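You operate a simulated robot arm through the tools that you are given. There is no shell and no other tool.

You are at the controls of a simulated robot arm. One attempt, no reset.

JOB
Brush the purple and the brown onion bulb clean on the roller and put them back.
Fine: switch the roller on for it and off again; leave the third bulb muddy. Set down upright: what you pick out.

The check looks at the end state, three seconds after you hand in, the way a careful person would. Anything else that was tipped, shoved, dropped, spilled or broken makes it a failure.

ROBOT AND FRAMES
A 6-joint arm with a two-finger parallel gripper, fixed in place. Base frame: the origin is at the foot of the arm, x ahead of it, y to its left, z up; the work surface is at about z = 0. Readings come in m, rad, newtons and seconds.
With the tool pointing down near the work surface it reaches from about 0.16 to 0.42 m from the base axis. Its first joint turns from -1.152 to 1.152 rad. Payload 1.57 kg.
Tool frame: the origin (TCP) lies between the finger pads and is the grasp point; the fingertips stand 0.03 m ahead of it; z points along the fingers, y is the line along which they close. Largest opening 0.08 m; finger width 0.017, thickness 0.012; the body of the gripper, 0.04 by 0.082 m, starts 0.08 m behind the TCP.
Orientation is that of the tool frame in the base frame, as [roll, pitch, yaw] about the fixed x, y, z axes, in that order (R = Rz(yaw) Ry(pitch) Rx(roll)). With the fingers straight down and closing along the base's y, the tool's x points along the base's -x, its y along +y and its z along -z.

CONTROLS
- The arm moves only by the tool play_rows. Its argument "commands" is a list of rows, each a list of 7 numbers: the finger opening in mm, from 0 to 80, then the shift along the base's x, y, z in units of 20 mm (1.0 is 20 mm), then the turn, a rotation vector about the base's x, y, z in units of 8 degrees (1.0 is 8 degrees). In form: [[claw, dx, dy, dz, rx, ry, rz], ...]. A call has 1 to 20 rows; each row shifts and turns the commanded pose from where the row before left it. A call with a number of a shift or a turn outside -1 to 1 is refused whole. Each row takes 0.2 s and may step no farther than 0.05 m and 0.15 rad from the row before; otherwise, or with a gripper value out of range, the whole call is refused. A pose out of reach is approached as far as the arm can. The call stops where the force on the tool passes 40 N (or 10 N more than at its start, if that is more) or the arm is blocked; 0.2 s more then pass. Each finger travels about 0.153 m/s and halts on what it meets, pressing with about 34 N; the grip force reading is that of the motor and also rises with nothing between the fingers. The clock runs only during rows and for 0.2 s after the last one: add rows that do not move to give the fingers time. It gives the time, the measured TCP pose, the force on the tool (base axes), the opening and the grip force at its end, in the units of the frame above (readings bear some noise), with the torque about the TCP (base axes, N m) and any sound that the robot's microphone picked up.
- Cameras (640 x 400 px; columns grow to the right, rows downward): "scene" is fixed at [0.044, -0.3325, 0.4369]; the picture's right is [0.86, -0.51, 0.00], its down [-0.32, -0.54, -0.78] and it looks along [0.40, 0.67, -0.63] (base axes); focal length 324 px, centre (320, 200). "wrist" rides on the gripper at [0.072, -0.007, -0.122] in the tool frame; the picture's right is [0.09, 1.00, 0.00], its down [-0.84, 0.08, -0.54] and it looks along [-0.54, 0.05, 0.84] (tool axes); focal length 238 px, centre (320, 200). There is no depth. A picture from a camera that has moved, and an enlarged one, comes with that camera's place and axes in the base frame and with its lens. The place of the scene camera against the robot may be out by one fixed shift of up to 0.025 m in any direction.
- capture(camera): a new picture of that camera. The clock stands still meanwhile.
- inspect(camera, box): a new picture of the part [left, top, right, bottom] of that camera's present view, enlarged. The clock stands still meanwhile.
- job_done(): hands the job in; it is judged then, once.

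Nothing tells you positions but the pictures and the camera data. Unless the task says otherwise, let go and move clear before handing in.

The tools are called after "Emit:" as a command line: name --pt "numbers of a row" for each row, then --argument value for the rest, lists and objects as JSON in quotes. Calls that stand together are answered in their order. play_rows: Moves the arm, as the interface text tells. Its arguments: {"type":"object","properties":{"commands":{"type":"array","items":{"type":"array","items":{"type":"number"}}}},"required":["commands"]} The other tools are called the same way: capture (camera) takes a picture; inspect (camera, box) takes an enlarged picture of a part of a camera's view; job_done () hands the job in.

At the start:

```text
clock: 0.0
eef_pos: [0.2786, -0.0355, 0.2228]
orientation: [-3.14, 0.002, -3.139]
contact_force: [0.5, 0.1, -0.3]
ft_torque: [-0.01, 0.0, 0.0]
width: 0.0798
grasp_force: 0.0
```

scene: 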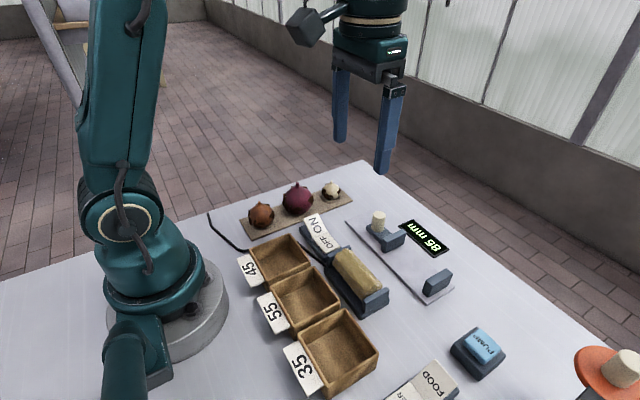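
wrist: 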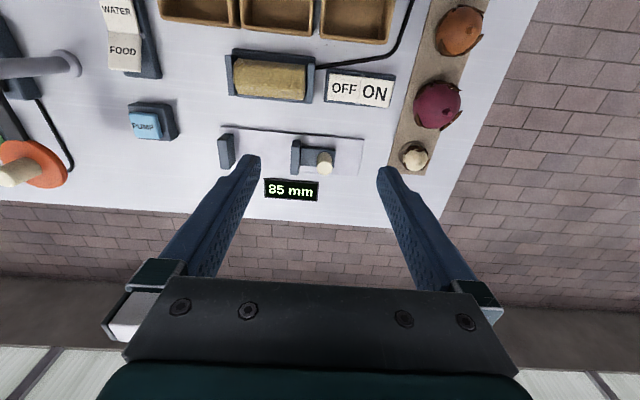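

I see three bulbs on a holder board (brown, purple, white), a roller with an OFF/ON rocker, trays, a gauge, and a pump. I'll take enlarged pictures first to find where everything is.

Emit:
inspect --camera "scene" --box '[200, 150, 480, 325]'

Emit:
inspect --camera "wrist" --box '[200, 0, 520, 200]'

```text
2.29 times, centred on (340, 238) of scene
camera zoom: at [0.044, -0.3325, 0.4369], right [0.86, -0.51, 0.0], down [-0.32, -0.54, -0.78], along [0.4, 0.67, -0.63], focal length 740 px, centre (274, 114)
```

zoom: 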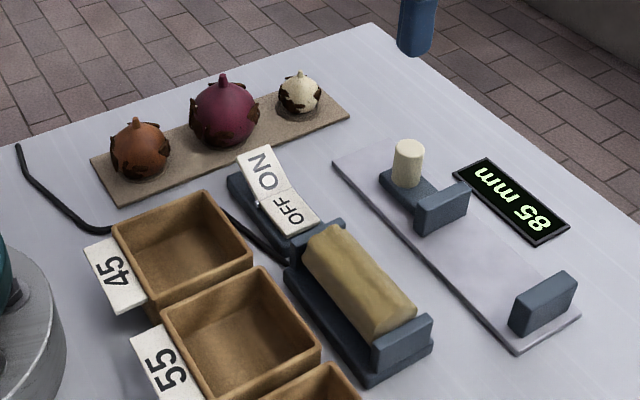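

```text
2.00 times, centred on (360, 100) of wrist
camera zoom: at [0.206, -0.0418, 0.3451], right [-0.09, 1.0, 0.0], down [0.84, 0.08, 0.54], along [0.54, 0.05, -0.84], focal length 477 px, centre (240, 400)
```

zoom: 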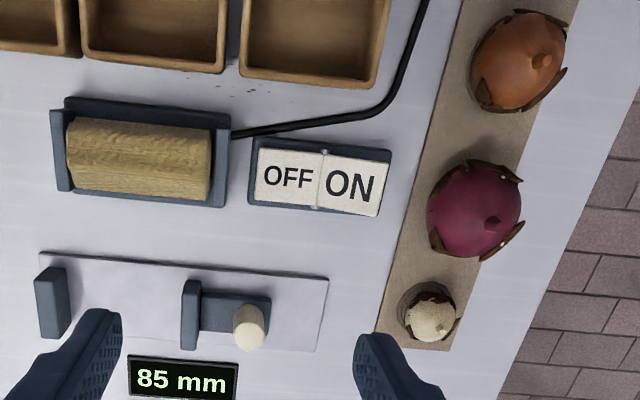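

The bulbs sit along a board at about y=0.11, with brown at x≈0.18, purple at x≈0.25 and white at x≈0.33. The roller is near (0.24,-0.10) and the rocker near (0.247,0.014). Next I'll move the wrist camera over the bulbs for a closer look.

Emit:
play_rows --pt "80 -0.6 0.9 -0.3 0 0 0" --pt "80 -0.6 0.9 -0.3 0 0 0" --pt "80 -0.6 0.9 -0.3 0 0 0" --pt "80 -0.6 0.9 -0.3 0 0 0" --pt "80 -0.6 0.9 -0.3 0 0 0" --pt "80 -0.6 0.9 -0.3 0 0 0" --pt "80 -0.6 0.9 -0.3 0 0 0" --pt "80 -0.6 0.9 -0.3 0 0 0" --pt "80 0 0 0 0 0 0"

Emit:
capture --camera "wrist"

Emit:
capture --camera "scene"

```text
clock: 2.0
eef_pos: [0.1827, 0.1083, 0.1757]
orientation: [-3.14, 0.001, -3.141]
contact_force: [-0.4, 0.4, 0.4]
ft_torque: [-0.01, 0.0, -0.02]
width: 0.0801
grasp_force: 0.1
```

```text
taken
camera wrist: at [0.1108, 0.1017, 0.2981], right [-0.09, 1.0, 0.0], down [0.84, 0.08, 0.54], along [0.54, 0.05, -0.84], focal length 238 px, centre (320, 200)
```

wrist: 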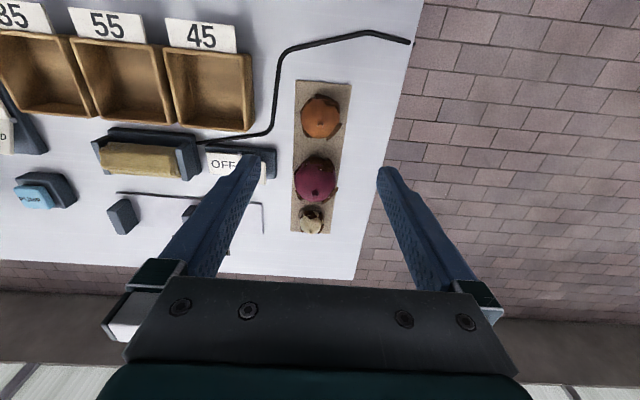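

```text
taken
```

scene: 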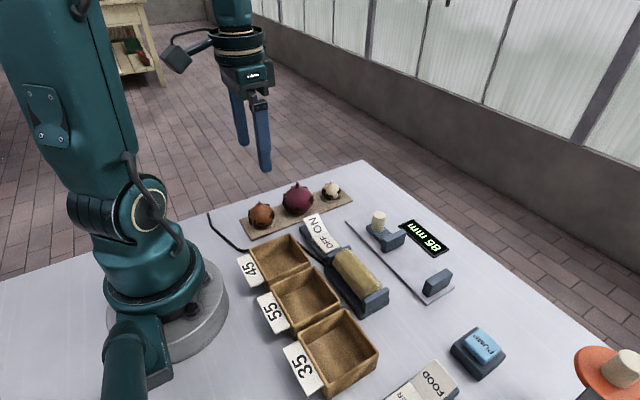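

Emit:
inspect --camera "wrist" --box '[260, 70, 388, 250]'

Emit:
inspect --camera "scene" --box '[230, 165, 358, 245]'

Emit:
inspect --camera "scene" --box '[290, 200, 418, 320]'

```text
2.22 times, centred on (324, 160) of wrist
camera zoom: at [0.1108, 0.1017, 0.2981], right [-0.09, 1.0, 0.0], down [0.84, 0.08, 0.54], along [0.54, 0.05, -0.84], focal length 530 px, centre (311, 289)
```

zoom: 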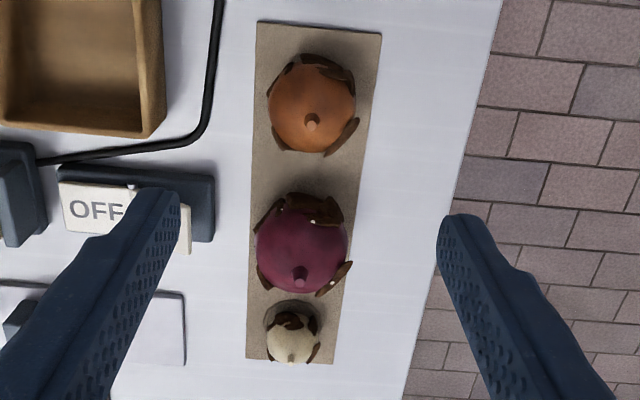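

```text
5.00 times, centred on (294, 205) of scene
camera zoom: at [0.044, -0.3325, 0.4369], right [0.86, -0.51, 0.0], down [-0.32, -0.54, -0.78], along [0.4, 0.67, -0.63], focal length 1618 px, centre (450, 175)
```

zoom: 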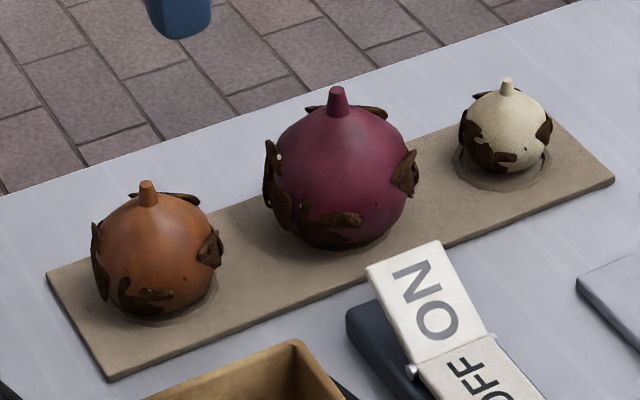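

```text
3.33 times, centred on (354, 260) of scene
camera zoom: at [0.044, -0.3325, 0.4369], right [0.86, -0.51, 0.0], down [-0.32, -0.54, -0.78], along [0.4, 0.67, -0.63], focal length 1079 px, centre (207, 0)
```

zoom: 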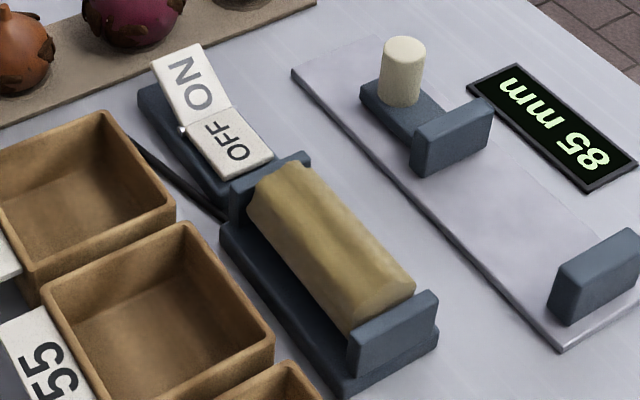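

The bulbs stand in shallow recesses with mud patches around their sides, and the rocker's ON side is raised, so the roller is off. Next I'll get a closer wrist view of the roller and switch.

Emit:
play_rows --pt "80 0 -0.9 0 0 0 0" --pt "80 0 -0.9 0 0 0 0" --pt "80 0 -0.9 0 0 0 0" --pt "80 0 -0.9 0 0 0 0" --pt "80 0 -0.9 0 0 0 0" --pt "80 0 -0.9 0 0 0 0" --pt "80 0 -0.9 0 0 0 0" --pt "80 0 -0.9 0 0 0 0" --pt "80 0 -0.8 0 0 0 0" --pt "80 0 0 0 0 0 0"

Emit:
inspect --camera "wrist" --box '[200, 50, 460, 250]'

```text
clock: 4.2
eef_pos: [0.1836, -0.0499, 0.1741]
orientation: [3.141, 0.002, -3.14]
contact_force: [0.3, 0.2, 0.4]
ft_torque: [-0.06, -0.02, -0.01]
width: 0.0798
grasp_force: 0.0
```

```text
2.00 times, centred on (330, 150) of wrist
camera zoom: at [0.1099, -0.0567, 0.2959], right [-0.09, 1.0, 0.0], down [0.84, 0.08, 0.54], along [0.54, 0.05, -0.84], focal length 477 px, centre (300, 300)
```

zoom: 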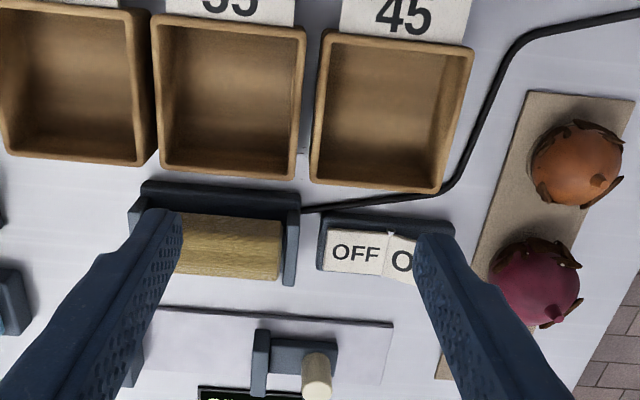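

The roller is along y from about -0.14 to -0.056, with its axis near x=0.243, z=0.035 and a radius of about 0.02. The ON half of the rocker is centred near (0.248,0.03). I'll close the fingers, hover over ON and check before pressing.

Emit:
play_rows --pt "40 0.54 0.72 -0.5 0 0 0" --pt "0 0.54 0.72 -0.5 0 0 0" --pt "0 0.54 0.72 -0.6 0 0 0" --pt "0 0.54 0.72 -0.6 0 0 0" --pt "0 0.54 0.72 -0.7 0 0 0" --pt "0 0.52 0.72 -0.7 0 0 0" --pt "0 0 0 0 0 0 0"

Emit:
capture --camera "scene"

Emit:
capture --camera "wrist"

```text
clock: 5.8
eef_pos: [0.2451, 0.0357, 0.1023]
orientation: [-3.14, 0.003, 3.141]
contact_force: [0.0, -0.5, -0.9]
ft_torque: [0.04, -0.01, 0.01]
width: 0.0
grasp_force: 21.2
```

```text
taken
```

scene: 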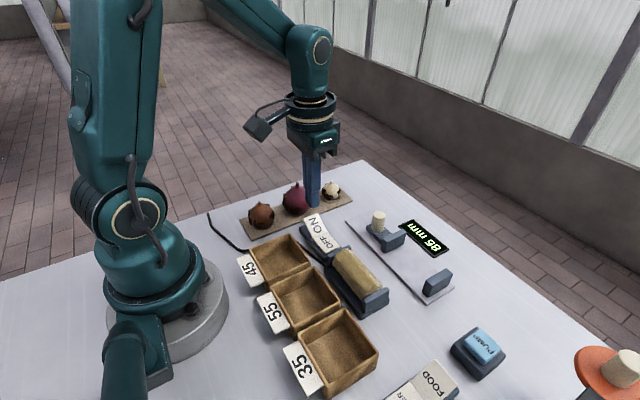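

```text
taken
camera wrist: at [0.1736, 0.0288, 0.2246], right [-0.09, 1.0, 0.0], down [0.84, 0.08, 0.54], along [0.54, 0.05, -0.84], focal length 238 px, centre (320, 200)
```

wrist: 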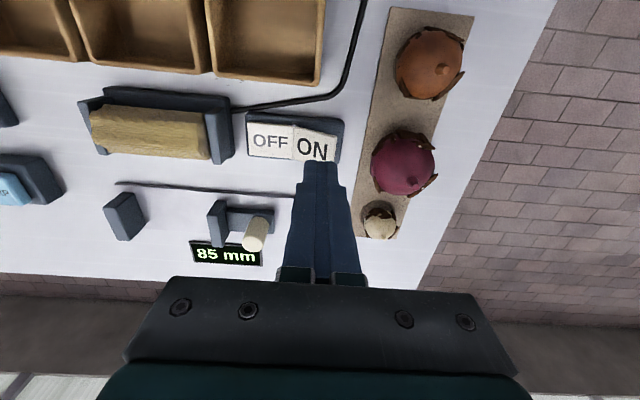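

The tip is above ON. I'll lower it in small steps to press the rocker.

Emit:
play_rows --pt "0 0.15 0 -0.8 0 0 0" --pt "0 0 0 -0.8 0 0 0" --pt "0 0 0 -0.2 0 0 0" --pt "0 0 0 -0.2 0 0 0" --pt "0 0 0 -0.2 0 0 0" --pt "0 0 0 -0.2 0 0 0" --pt "0 0 0 -0.2 0 0 0"

Emit:
capture --camera "wrist"

Emit:
inspect --camera "scene" --box '[230, 160, 420, 320]'

```text
clock: 7.4
eef_pos: [0.2506, 0.037, 0.0509]
orientation: [3.142, 0.001, -3.139]
contact_force: [-0.8, -0.8, 2.2]
ft_torque: [0.0, 0.04, 0.0]
width: 0.0002
grasp_force: 20.8
```

```text
taken
camera wrist: at [0.1784, 0.0297, 0.1733], right [-0.09, 1.0, 0.0], down [0.84, 0.08, 0.54], along [0.54, 0.05, -0.84], focal length 238 px, centre (320, 200)
```

wrist: 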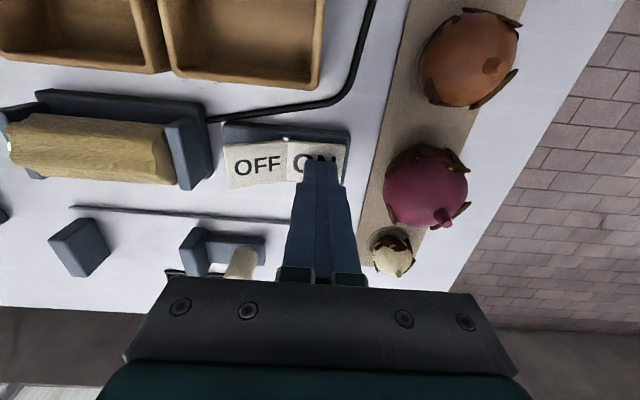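

```text
2.50 times, centred on (325, 240) of scene
camera zoom: at [0.044, -0.3325, 0.4369], right [0.86, -0.51, 0.0], down [-0.32, -0.54, -0.78], along [0.4, 0.67, -0.63], focal length 809 px, centre (308, 100)
```

zoom: 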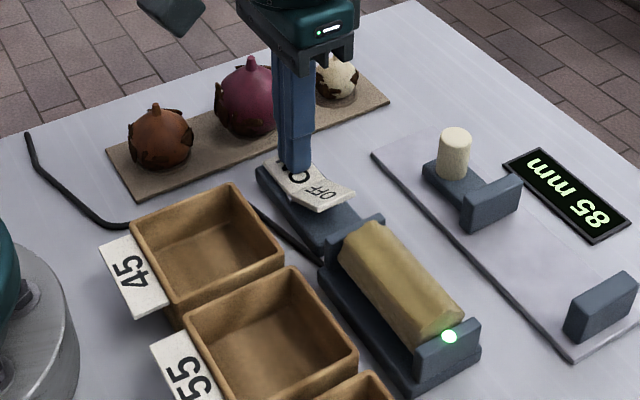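

A green light has come on at the roller, so it is running. I'll lift off and check that the rocker stays down.

Emit:
play_rows --pt "0 0 0 0.8 0 0 0" --pt "0 0 0 0.9 0 0 0" --pt "0 0 0 0.9 0 0 0" --pt "0 0 0 0.9 0 0 0" --pt "0 0 0 0.0 0 0 0"

Emit:
inspect --camera "scene" --box '[230, 160, 420, 320]'

Emit:
inspect --camera "wrist" --box '[60, 0, 460, 250]'

```text
clock: 8.6
eef_pos: [0.2481, 0.037, 0.1218]
orientation: [3.141, 0.001, -3.139]
contact_force: [-0.2, -0.2, -0.2]
ft_torque: [0.03, -0.01, -0.02]
width: 0.0001
grasp_force: 20.7
```

```text
2.50 times, centred on (325, 240) of scene
camera zoom: at [0.044, -0.3325, 0.4369], right [0.86, -0.51, 0.0], down [-0.32, -0.54, -0.78], along [0.4, 0.67, -0.63], focal length 809 px, centre (308, 100)
```

zoom: 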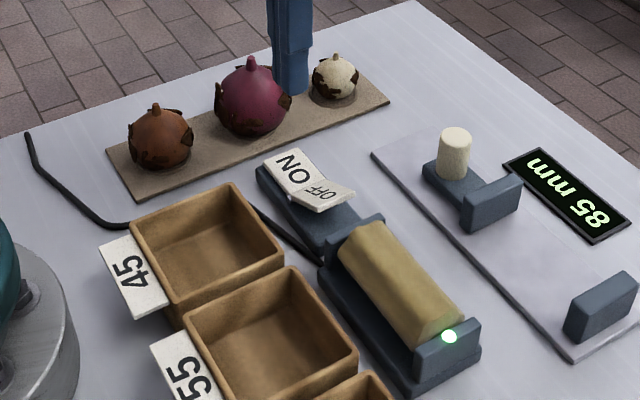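

```text
1.60 times, centred on (260, 125) of wrist
camera zoom: at [0.1762, 0.0294, 0.2441], right [-0.09, 1.0, 0.0], down [0.84, 0.08, 0.54], along [0.54, 0.05, -0.84], focal length 381 px, centre (416, 320)
```

zoom: 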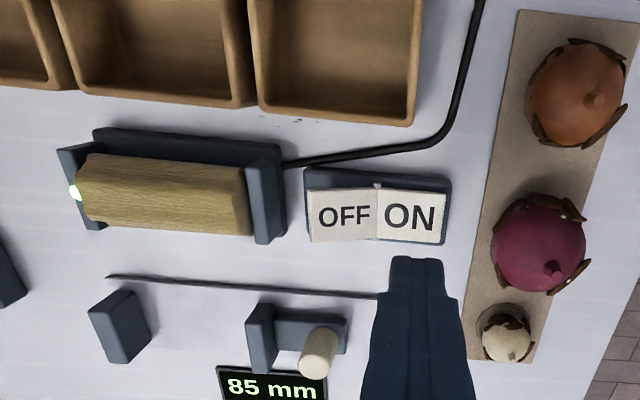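

The roller stays on. Now I'll move above the brown bulb with open fingers.

Emit:
play_rows --pt "30 -0.7 0.72 0.1 0 0 0" --pt "60 -0.7 0.72 0 0 0 0" --pt "80 -0.7 0.72 0 0 0 0" --pt "80 -0.7 0.72 0 0 0 0" --pt "80 -0.7 0.72 0 0 0 0" --pt "80 0 0 0 0 0 0"

Emit:
capture --camera "wrist"

Emit:
inspect --camera "scene" --box '[200, 130, 360, 250]'

```text
clock: 10.0
eef_pos: [0.1788, 0.108, 0.1234]
orientation: [-3.141, 0.002, -3.14]
contact_force: [1.3, 0.3, -0.4]
ft_torque: [-0.01, 0.01, 0.02]
width: 0.0801
grasp_force: 0.1
```

```text
taken
camera wrist: at [0.107, 0.1008, 0.246], right [-0.09, 1.0, 0.0], down [0.84, 0.08, 0.54], along [0.54, 0.05, -0.84], focal length 238 px, centre (320, 200)
```

wrist: 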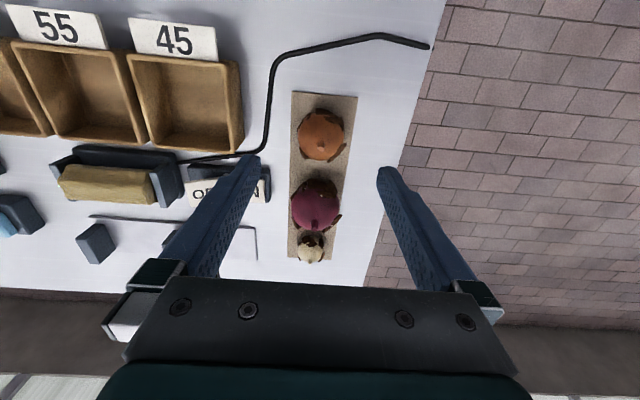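

```text
3.33 times, centred on (280, 190) of scene
camera zoom: at [0.044, -0.3325, 0.4369], right [0.86, -0.51, 0.0], down [-0.32, -0.54, -0.78], along [0.4, 0.67, -0.63], focal length 1079 px, centre (453, 233)
```

zoom: 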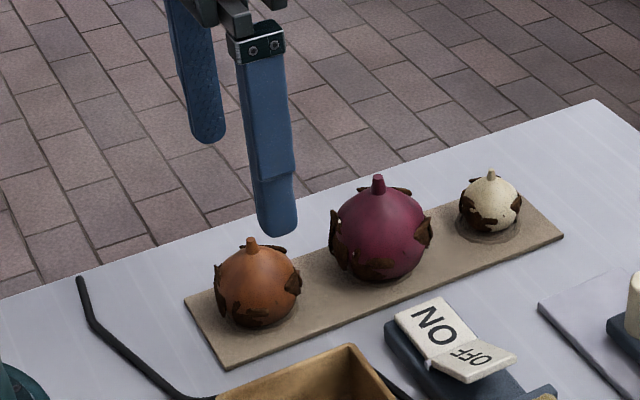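

The gripper is centred over the brown bulb. I'll narrow the opening a little, to stay clear of the cable, and go down.

Emit:
play_rows --pt "64 0 0.05 -0.9 0 0 0" --pt "64 0 0 -0.9 0 0 0" --pt "64 0 0 -0.9 0 0 0" --pt "64 0 0 -0.9 0 0 0" --pt "64 0 0 -0.2 0 0 0" --pt "64 0 0 0 0 0 0"

Emit:
inspect --camera "scene" --box '[200, 150, 340, 250]'

Emit:
capture --camera "wrist"

```text
clock: 11.4
eef_pos: [0.1784, 0.1081, 0.0464]
orientation: [3.14, 0.002, -3.139]
contact_force: [0.3, -0.3, 0.2]
ft_torque: [-0.01, -0.01, 0.01]
width: 0.0639
grasp_force: 0.0
```

```text
4.00 times, centred on (270, 200) of scene
camera zoom: at [0.044, -0.3325, 0.4369], right [0.86, -0.51, 0.0], down [-0.32, -0.54, -0.78], along [0.4, 0.67, -0.63], focal length 1294 px, centre (520, 200)
```

zoom: 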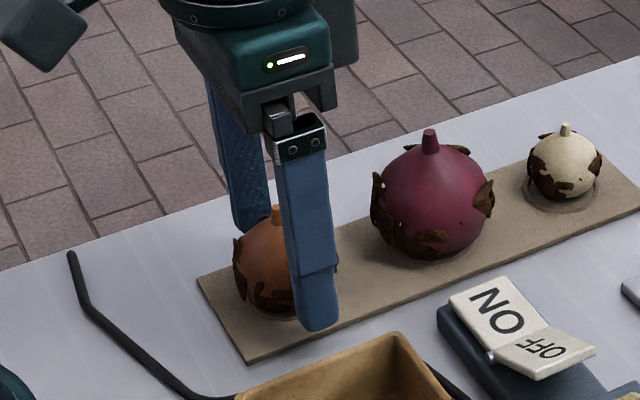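

```text
taken
camera wrist: at [0.1062, 0.1015, 0.1686], right [-0.09, 1.0, 0.0], down [0.84, 0.08, 0.54], along [0.54, 0.05, -0.84], focal length 238 px, centre (320, 200)
```

wrist: 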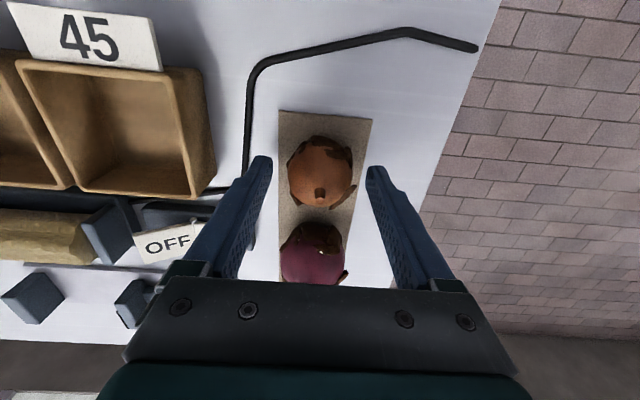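

The fingers straddle the brown bulb. I'll lower 4 mm more and close.

Emit:
play_rows --pt "64 0 0.03 -0.18 0 0 0" --pt "64 0 0 0 0 0 0" --pt "20 0 0 0 0 0 0" --pt "20 0 0 0 0 0 0" --pt "20 0 0 0 0 0 0"

Emit:
inspect --camera "scene" --box '[200, 150, 340, 250]'

Emit:
inspect --camera "wrist" --box '[240, 100, 400, 250]'

```text
clock: 12.6
eef_pos: [0.1791, 0.109, 0.0442]
orientation: [-3.141, 0.0, -3.14]
contact_force: [-0.4, -0.3, 0.6]
ft_torque: [0.01, -0.01, -0.02]
width: 0.0431
grasp_force: 33.7
```

```text
4.00 times, centred on (270, 200) of scene
camera zoom: at [0.044, -0.3325, 0.4369], right [0.86, -0.51, 0.0], down [-0.32, -0.54, -0.78], along [0.4, 0.67, -0.63], focal length 1294 px, centre (520, 200)
```

zoom: 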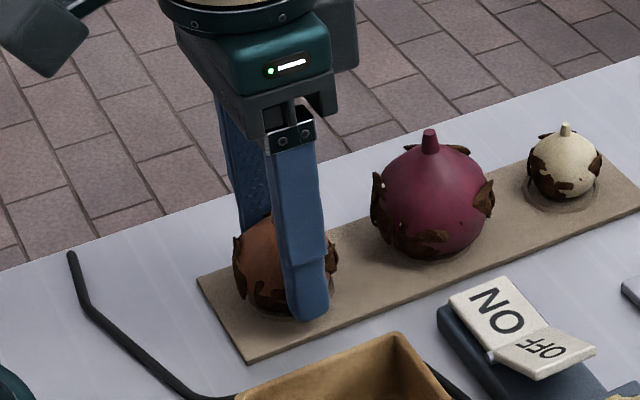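

```text
2.67 times, centred on (320, 175) of wrist
camera zoom: at [0.1064, 0.1021, 0.1658], right [-0.09, 1.0, 0.0], down [0.84, 0.08, 0.54], along [0.54, 0.05, -0.84], focal length 636 px, centre (320, 267)
```

zoom: 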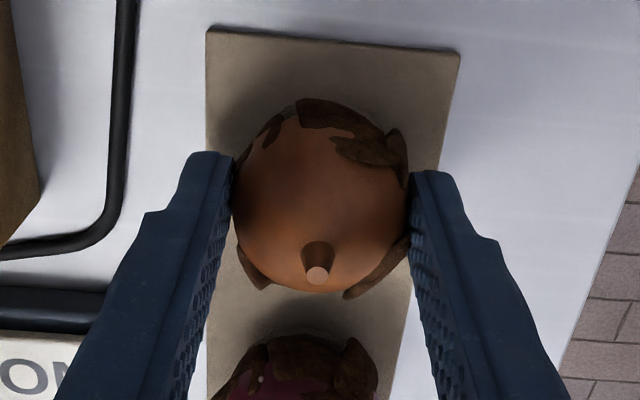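

The brown bulb is gripped at 43 mm with the fingers between the mud patches. I'll lift it straight up and check the hold.

Emit:
play_rows --pt "20 0 0 0.5 0 0 0" --pt "20 0 0 0.9 0 0 0" --pt "20 0 0 0.9 0 0 0" --pt "20 0 0 0.9 0 0 0" --pt "20 0 0 0.9 0 0 0" --pt "20 0 0 0 0 0 0"

Emit:
inspect --camera "scene" --box '[200, 130, 340, 230]'

Emit:
capture --camera "wrist"

```text
clock: 14.0
eef_pos: [0.1785, 0.1092, 0.1264]
orientation: [-3.142, 0.001, -3.139]
contact_force: [0.6, 0.2, -0.1]
ft_torque: [-0.01, 0.0, 0.01]
width: 0.0196
grasp_force: 0.0
```

```text
4.00 times, centred on (270, 180) of scene
camera zoom: at [0.044, -0.3325, 0.4369], right [0.86, -0.51, 0.0], down [-0.32, -0.54, -0.78], along [0.4, 0.67, -0.63], focal length 1294 px, centre (520, 280)
```

zoom: 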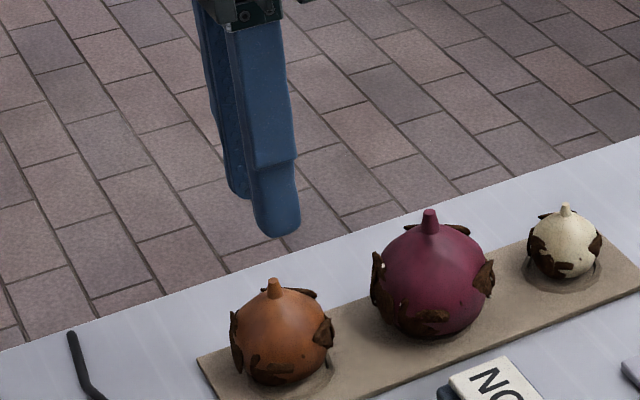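

```text
taken
camera wrist: at [0.1071, 0.1023, 0.2489], right [-0.09, 1.0, 0.0], down [0.84, 0.08, 0.54], along [0.54, 0.05, -0.84], focal length 238 px, centre (320, 200)
```

wrist: 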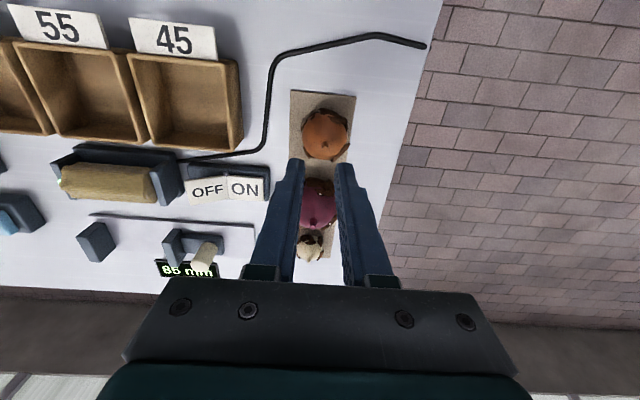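

The bulb slipped out of the grip because I held it too high, but it still stands upright in its recess. I'll look closely at its shape and position before gripping lower.

Emit:
inspect --camera "scene" --box '[240, 190, 284, 240]'

Emit:
inspect --camera "wrist" --box '[280, 80, 372, 270]'

Emit:
inspect --camera "wrist" --box '[280, 80, 372, 170]'

```text
8.00 times, centred on (262, 215) of scene
camera zoom: at [0.044, -0.3325, 0.4369], right [0.86, -0.51, 0.0], down [-0.32, -0.54, -0.78], along [0.4, 0.67, -0.63], focal length 2589 px, centre (784, 80)
```

zoom: 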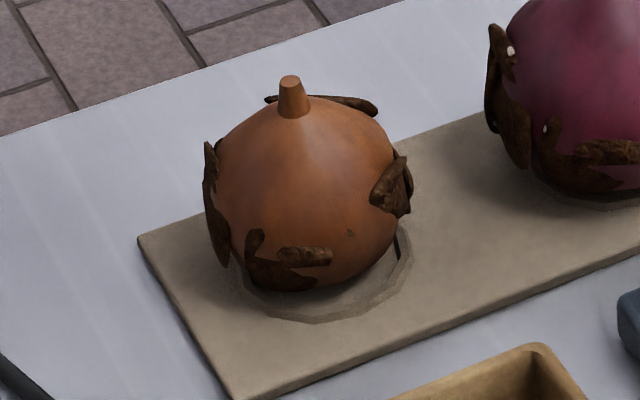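

```text
2.11 times, centred on (326, 175) of wrist
camera zoom: at [0.1071, 0.1023, 0.2489], right [-0.09, 1.0, 0.0], down [0.84, 0.08, 0.54], along [0.54, 0.05, -0.84], focal length 502 px, centre (307, 253)
```

zoom: 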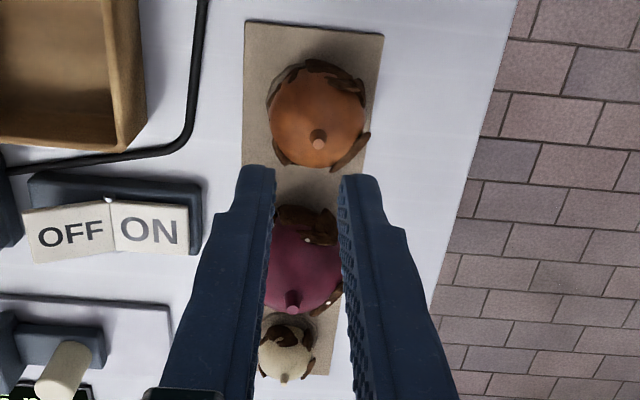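

```text
4.44 times, centred on (326, 125) of wrist
camera zoom: at [0.1071, 0.1023, 0.2489], right [-0.09, 1.0, 0.0], down [0.84, 0.08, 0.54], along [0.54, 0.05, -0.84], focal length 1059 px, centre (293, 533)
```

zoom: 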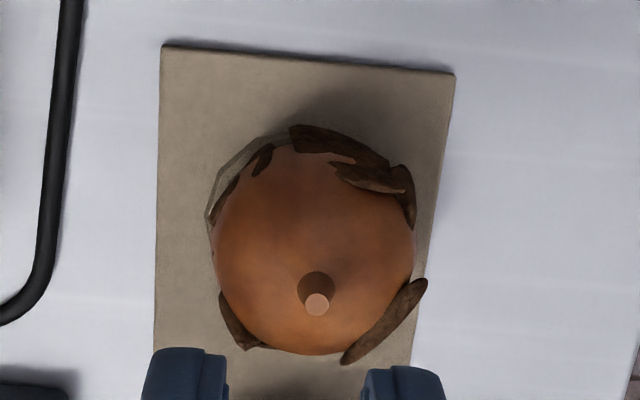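

The bulb moved about 4–5 mm toward +x/+y within its recess but is upright. It is widest low down, so I'll re-centre on it at about (0.180,0.1135) and go lower in small steps, watching for contact with the board.

Emit:
play_rows --pt "60 0.08 0.2 0 0 0 0" --pt "60 0 0 -0.9 0 0 0" --pt "60 0 0 -0.9 0 0 0" --pt "60 0 0 -0.9 0 0 0" --pt "60 0 0 -0.9 0 0 0" --pt "60 0 0 -0.5 0 0 0" --pt "60 0 0 -0.1 0 0 0" --pt "60 0 0 0 0 0 0"

Emit:
inspect --camera "wrist" --box '[240, 100, 400, 250]'

Emit:
inspect --camera "scene" --box '[230, 170, 310, 240]'

```text
clock: 15.8
eef_pos: [0.1828, 0.113, 0.0407]
orientation: [3.142, 0.002, -3.139]
contact_force: [0.1, 0.0, -0.4]
ft_torque: [-0.03, -0.01, 0.01]
width: 0.06
grasp_force: 0.0
```

```text
2.67 times, centred on (320, 175) of wrist
camera zoom: at [0.1101, 0.1066, 0.1637], right [-0.09, 1.0, 0.0], down [0.84, 0.08, 0.54], along [0.54, 0.05, -0.84], focal length 636 px, centre (320, 267)
```

zoom: 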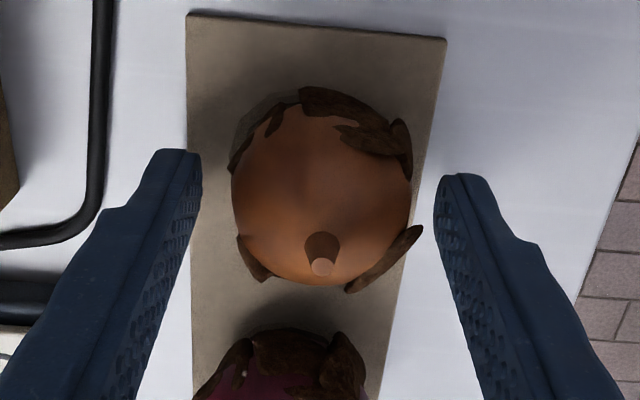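

```text
5.71 times, centred on (270, 205) of scene
camera zoom: at [0.044, -0.3325, 0.4369], right [0.86, -0.51, 0.0], down [-0.32, -0.54, -0.78], along [0.4, 0.67, -0.63], focal length 1849 px, centre (606, 171)
```

zoom: 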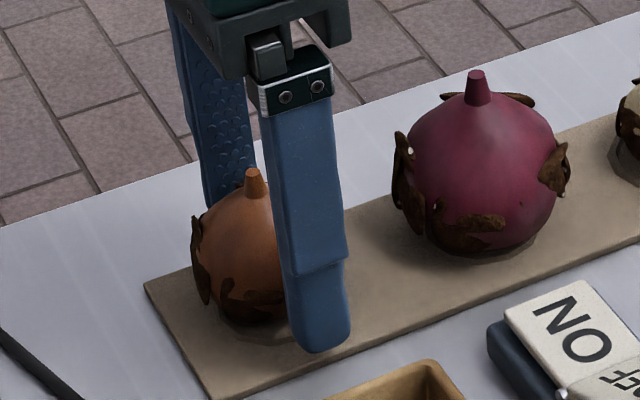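

No contact yet with the tips at about z≈0.011. I'll go down 2 mm at a time and watch the force.

Emit:
play_rows --pt "60 -0.03 0.02 -0.1 0 0 0" --pt "60 0 0 0 0 0 0"

Emit:
play_rows --pt "60 0 0 -0.1 0 0 0" --pt "60 0 0 0 0 0 0"

```text
clock: 16.4
eef_pos: [0.1821, 0.1151, 0.0389]
orientation: [3.141, 0.002, -3.141]
contact_force: [0.2, 0.8, 0.5]
ft_torque: [0.04, -0.01, 0.01]
width: 0.06
grasp_force: 0.1
```

```text
clock: 17.0
eef_pos: [0.1819, 0.1137, 0.0359]
orientation: [3.141, -0.001, -3.139]
contact_force: [-0.5, -0.1, -0.6]
ft_torque: [0.0, 0.02, 0.0]
width: 0.06
grasp_force: 0.0
```

The tips are now at about z≈0.006 with no contact, 8 mm lower than before. I'll close here.

Emit:
play_rows --pt "50 0 0 0 0 0 0" --pt "20 0 0 0 0 0 0" --pt "20 0 0 0 0 0 0" --pt "20 0 0 0 0 0 0"

Emit:
inspect --camera "wrist" --box '[240, 100, 400, 250]'

Emit:
inspect --camera "scene" --box '[230, 170, 310, 240]'

```text
clock: 18.0
eef_pos: [0.1807, 0.1134, 0.0367]
orientation: [-3.141, 0.001, -3.139]
contact_force: [0.2, -1.1, 0.4]
ft_torque: [-0.02, -0.04, 0.02]
width: 0.043
grasp_force: 34.3
```

```text
2.67 times, centred on (320, 175) of wrist
camera zoom: at [0.1082, 0.1059, 0.1594], right [-0.09, 1.0, 0.0], down [0.84, 0.08, 0.54], along [0.54, 0.05, -0.84], focal length 636 px, centre (320, 267)
```

zoom: 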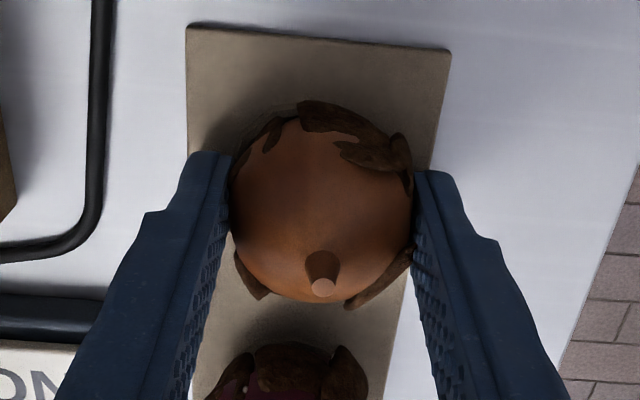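

```text
5.71 times, centred on (270, 205) of scene
camera zoom: at [0.044, -0.3325, 0.4369], right [0.86, -0.51, 0.0], down [-0.32, -0.54, -0.78], along [0.4, 0.67, -0.63], focal length 1849 px, centre (606, 171)
```

zoom: 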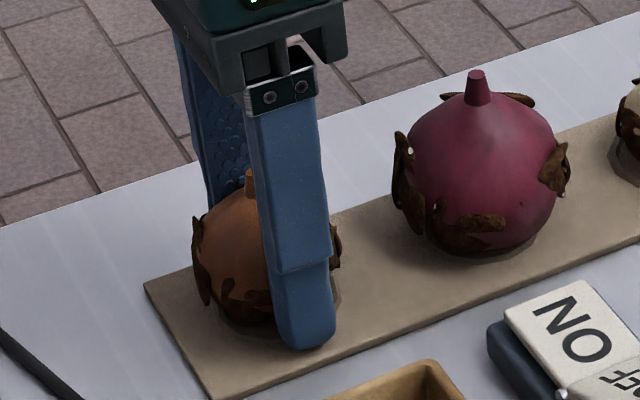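

The width again reads 43 mm, and now the grip is well up the pads. I'll lift slowly and watch the width.

Emit:
play_rows --pt "20 0 0 0.1 0 0 0" --pt "20 0 0 0.2 0 0 0" --pt "20 0 0 0.3 0 0 0" --pt "20 0 0 0.3 0 0 0" --pt "20 0 0 0 0 0 0"

Emit:
inspect --camera "scene" --box '[230, 170, 310, 240]'

```text
clock: 19.2
eef_pos: [0.1797, 0.1131, 0.0563]
orientation: [3.141, 0.002, -3.139]
contact_force: [-0.5, -0.1, -0.2]
ft_torque: [-0.06, -0.03, 0.01]
width: 0.0432
grasp_force: 33.5
```

```text
5.71 times, centred on (270, 205) of scene
camera zoom: at [0.044, -0.3325, 0.4369], right [0.86, -0.51, 0.0], down [-0.32, -0.54, -0.78], along [0.4, 0.67, -0.63], focal length 1849 px, centre (606, 171)
```

zoom: 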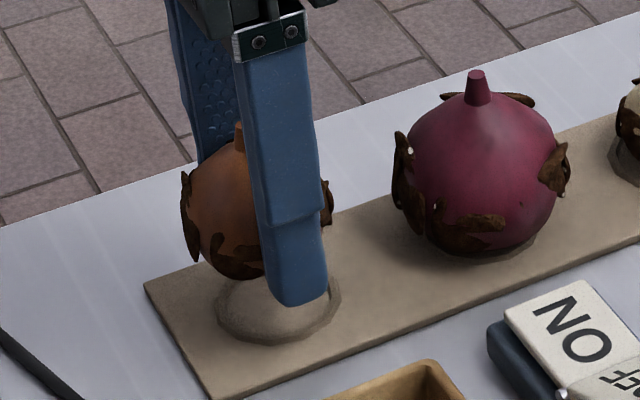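

The brown bulb is held firmly this time. I'll raise it and check again.

Emit:
play_rows --pt "20 0 0 0.5 0 0 0" --pt "20 0 0 0.8 0 0 0" --pt "20 0 0 0.8 0 0 0" --pt "20 0 0 0.8 0 0 0" --pt "20 0 0 0.6 0 0 0" --pt "20 0 0 0 0 0 0"

Emit:
capture --camera "scene"

Emit:
capture --camera "wrist"

```text
clock: 20.6
eef_pos: [0.1792, 0.1152, 0.125]
orientation: [3.141, 0.003, -3.14]
contact_force: [0.1, 0.1, 0.0]
ft_torque: [0.02, 0.05, 0.01]
width: 0.043
grasp_force: 34.0
```

```text
taken
```

scene: 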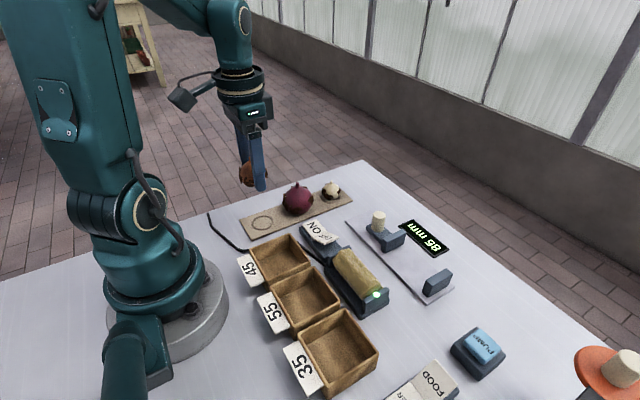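

```text
taken
camera wrist: at [0.1067, 0.1081, 0.2479], right [-0.09, 1.0, 0.0], down [0.84, 0.08, 0.54], along [0.54, 0.05, -0.84], focal length 238 px, centre (320, 200)
```

wrist: 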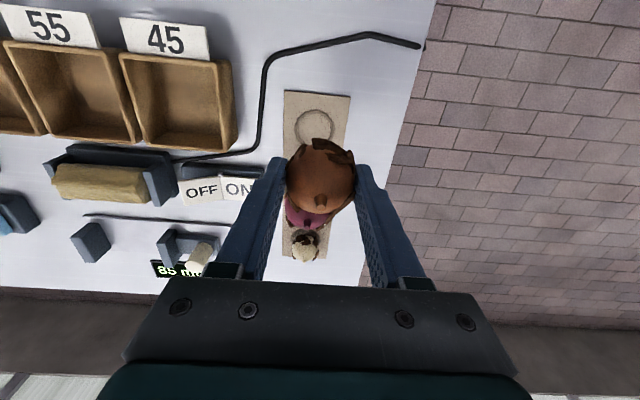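

Emit:
inspect --camera "wrist" --box '[260, 80, 380, 220]'

Emit:
inspect --camera "scene" --box '[225, 140, 305, 245]'

```text
2.86 times, centred on (320, 150) of wrist
camera zoom: at [0.1067, 0.1081, 0.2479], right [-0.09, 1.0, 0.0], down [0.84, 0.08, 0.54], along [0.54, 0.05, -0.84], focal length 681 px, centre (320, 343)
```

zoom: 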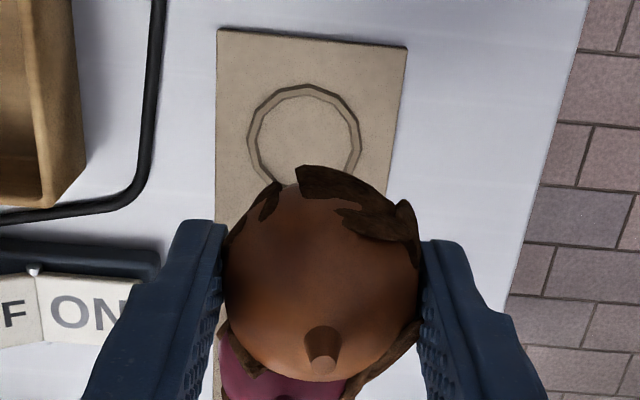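

```text
3.81 times, centred on (265, 192) of scene
camera zoom: at [0.044, -0.3325, 0.4369], right [0.86, -0.51, 0.0], down [-0.32, -0.54, -0.78], along [0.4, 0.67, -0.63], focal length 1233 px, centre (530, 229)
```

zoom: 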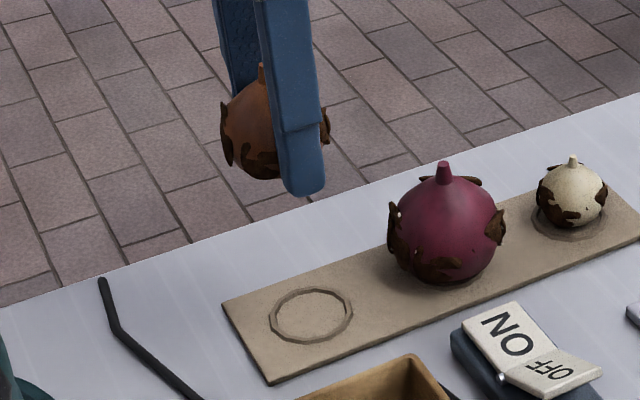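

The bulb is held upright and its ring seat is centred near (0.1775,0.1088). Next I'll carry it over to the +x side of the running roller.

Emit:
play_rows --pt "20 0.3 -0.5 0 0 0 0" --pt "20 0.44 -0.9 0 0 0 0" --pt "20 0.46 -0.93 0 0 0 0" --pt "20 0.46 -0.93 0 0 0 0" --pt "20 0.46 -0.93 0 0 0 0" --pt "20 0.46 -0.93 0 0 0 0" --pt "20 0.46 -0.93 0 0 0 0" --pt "20 0.46 -0.93 0 0 0 0" --pt "20 0.46 -0.93 0 0 0 0" --pt "20 0.46 -0.93 0 0 0 0" --pt "20 0.46 -0.93 0 0 0 0" --pt "20 0.4 -0.9 0 0 0 0" --pt "20 0 0 0 0 0 0"

Emit:
capture --camera "scene"

Emit:
capture --camera "wrist"

```text
clock: 23.4
eef_pos: [0.2855, -0.0984, 0.1265]
orientation: [3.141, 0.002, -3.141]
contact_force: [0.2, 0.7, 0.3]
ft_torque: [-0.01, 0.03, 0.0]
width: 0.0429
grasp_force: 34.1
```

```text
taken
```

scene: 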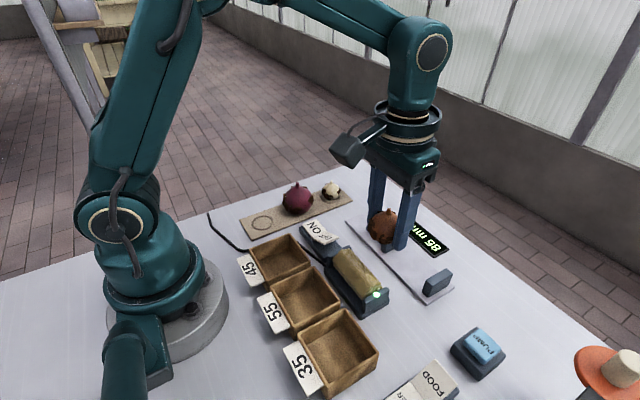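

```text
taken
camera wrist: at [0.2136, -0.1066, 0.2485], right [-0.09, 1.0, 0.0], down [0.84, 0.08, 0.54], along [0.54, 0.05, -0.84], focal length 238 px, centre (320, 200)
```

wrist: 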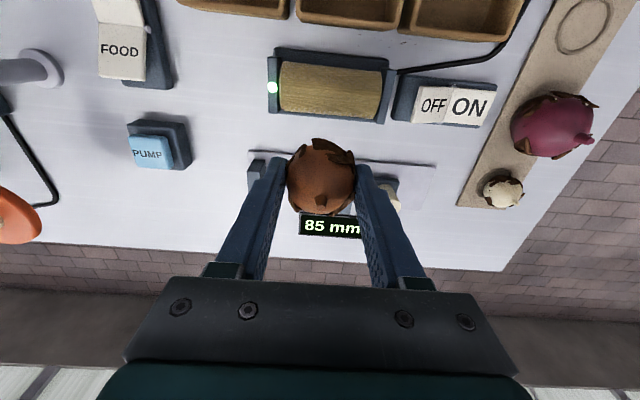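

Emit:
inspect --camera "wrist" --box '[240, 30, 420, 230]'

Emit:
inspect --camera "scene" --box '[310, 190, 450, 330]'

```text
2.00 times, centred on (330, 130) of wrist
camera zoom: at [0.2136, -0.1066, 0.2485], right [-0.09, 1.0, 0.0], down [0.84, 0.08, 0.54], along [0.54, 0.05, -0.84], focal length 477 px, centre (300, 340)
```

zoom: 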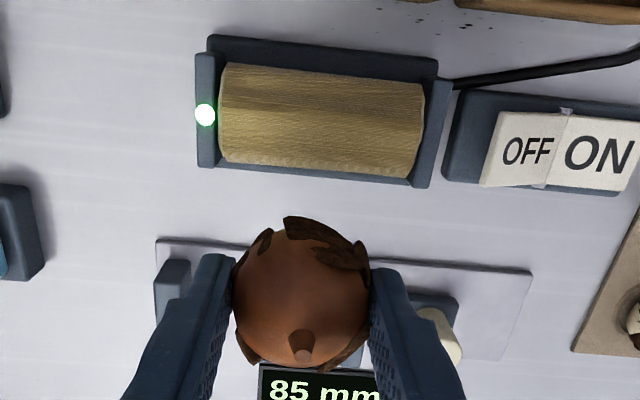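

```text
2.86 times, centred on (380, 260) of scene
camera zoom: at [0.044, -0.3325, 0.4369], right [0.86, -0.51, 0.0], down [-0.32, -0.54, -0.78], along [0.4, 0.67, -0.63], focal length 924 px, centre (149, 29)
```

zoom: 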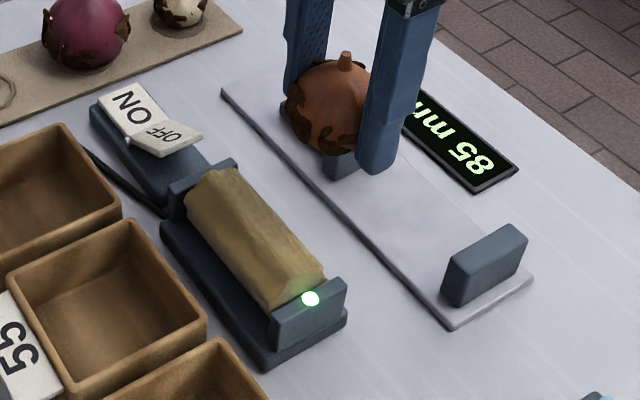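

I have a good view of the running roller and the bulb. I'll bring the bulb down toward the roller's upper +x flank and step in gently until it touches.

Emit:
play_rows --pt "20 -0.25 0.1 -0.7 0 0 0" --pt "20 -0.25 0.05 -0.7 0 0 0" --pt "20 0 0 -0.6 0 0 0" --pt "20 0 0 -0.1 0 0 0" --pt "20 0 0 -0.1 0 0 0" --pt "20 0 0 -0.1 0 0 0"

Emit:
inspect --camera "wrist" --box '[240, 30, 420, 230]'

Emit:
inspect --camera "scene" --box '[310, 190, 450, 330]'

```text
clock: 24.8
eef_pos: [0.2754, -0.0958, 0.0792]
orientation: [-3.141, 0.0, -3.14]
contact_force: [-0.1, 0.1, -0.4]
ft_torque: [-0.04, 0.03, 0.02]
width: 0.0431
grasp_force: 34.1
```

```text
2.00 times, centred on (330, 130) of wrist
camera zoom: at [0.2036, -0.1037, 0.2018], right [-0.09, 1.0, 0.0], down [0.84, 0.08, 0.54], along [0.54, 0.05, -0.84], focal length 477 px, centre (300, 340)
```

zoom: 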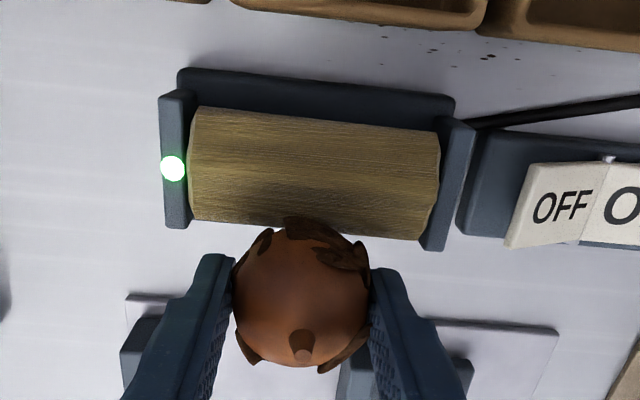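

```text
2.86 times, centred on (380, 260) of scene
camera zoom: at [0.044, -0.3325, 0.4369], right [0.86, -0.51, 0.0], down [-0.32, -0.54, -0.78], along [0.4, 0.67, -0.63], focal length 924 px, centre (149, 29)
```

zoom: 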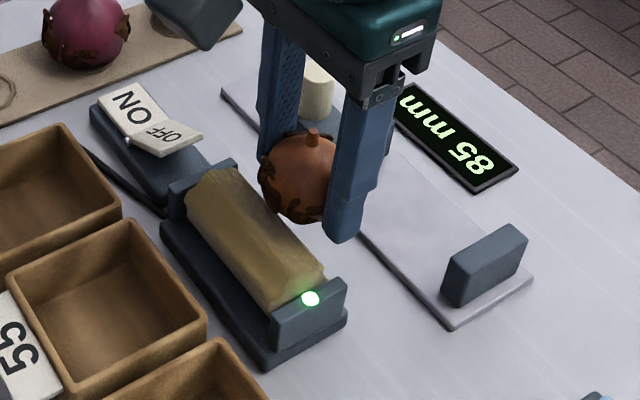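

Emit:
play_rows --pt "20 -0.1 0 -0.05 0 0 0" --pt "20 0 0 0 0 0 0"

Emit:
play_rows --pt "20 -0.1 0 -0.05 0 0 0" --pt "20 0 0 0 0 0 0"

Emit:
play_rows --pt "20 -0.1 0 -0.05 0 0 0" --pt "20 0 0 0 0 0 0"

```text
clock: 25.4
eef_pos: [0.2729, -0.0968, 0.0785]
orientation: [3.141, 0.003, -3.139]
contact_force: [-0.4, 0.6, 0.4]
ft_torque: [0.01, 0.02, 0.01]
width: 0.0428
grasp_force: 34.0
```

```text
clock: 26.0
eef_pos: [0.2724, -0.0958, 0.077]
orientation: [-3.141, 0.003, -3.141]
contact_force: [-0.4, 0.1, -0.9]
ft_torque: [-0.01, 0.0, -0.01]
width: 0.0432
grasp_force: 34.0
```

```text
clock: 26.6
eef_pos: [0.2701, -0.0968, 0.0754]
orientation: [-3.14, 0.006, -3.14]
contact_force: [7.3, 1.1, 8.2]
ft_torque: [0.04, -0.11, 0.02]
width: 0.0428
grasp_force: 33.8
```

The bulb is now pressed on the roller with about 11 N. I'll hold it for a second and look at the mud.

Emit:
play_rows --pt "20 0 0 0 0 0 0" --pt "20 0 0 0 0 0 0" --pt "20 0 0 0 0 0 0" --pt "20 0 0 0 0 0 0" --pt "20 0 0 0 0 0 0"

Emit:
inspect --camera "wrist" --box '[240, 80, 400, 230]'

Emit:
inspect --camera "scene" --box '[330, 190, 430, 280]'

```text
clock: 27.8
eef_pos: [0.2705, -0.0956, 0.0766]
orientation: [-3.141, 0.005, -3.139]
contact_force: [13.8, 0.4, 16.5]
ft_torque: [0.04, -0.18, -0.04]
width: 0.0429
grasp_force: 34.2
```

```text
2.67 times, centred on (320, 155) of wrist
camera zoom: at [0.1977, -0.1038, 0.1974], right [-0.09, 1.0, 0.0], down [0.83, 0.08, 0.55], along [0.54, 0.05, -0.84], focal length 636 px, centre (320, 320)
```

zoom: 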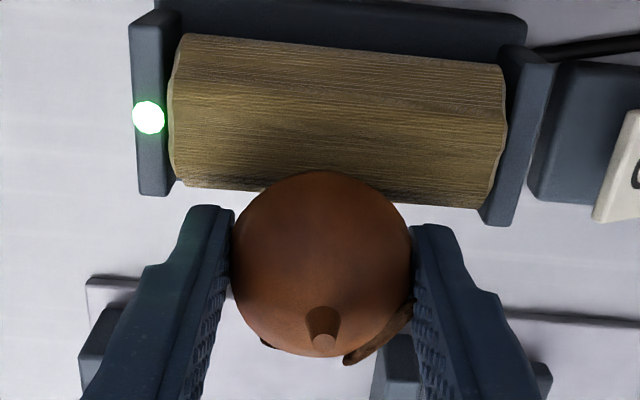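

```text
4.44 times, centred on (380, 235) of scene
camera zoom: at [0.044, -0.3325, 0.4369], right [0.86, -0.51, 0.0], down [-0.32, -0.54, -0.78], along [0.4, 0.67, -0.63], focal length 1438 px, centre (53, 44)
```

zoom: 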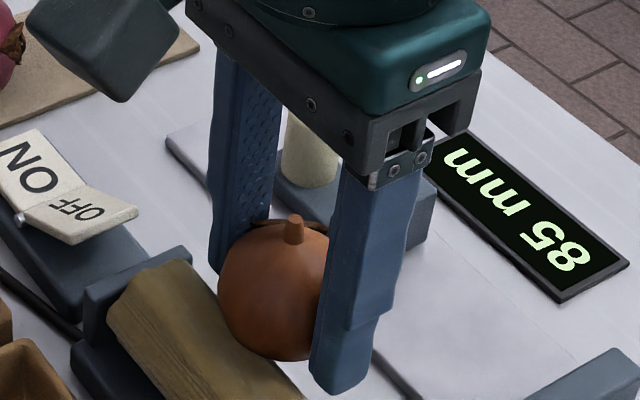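

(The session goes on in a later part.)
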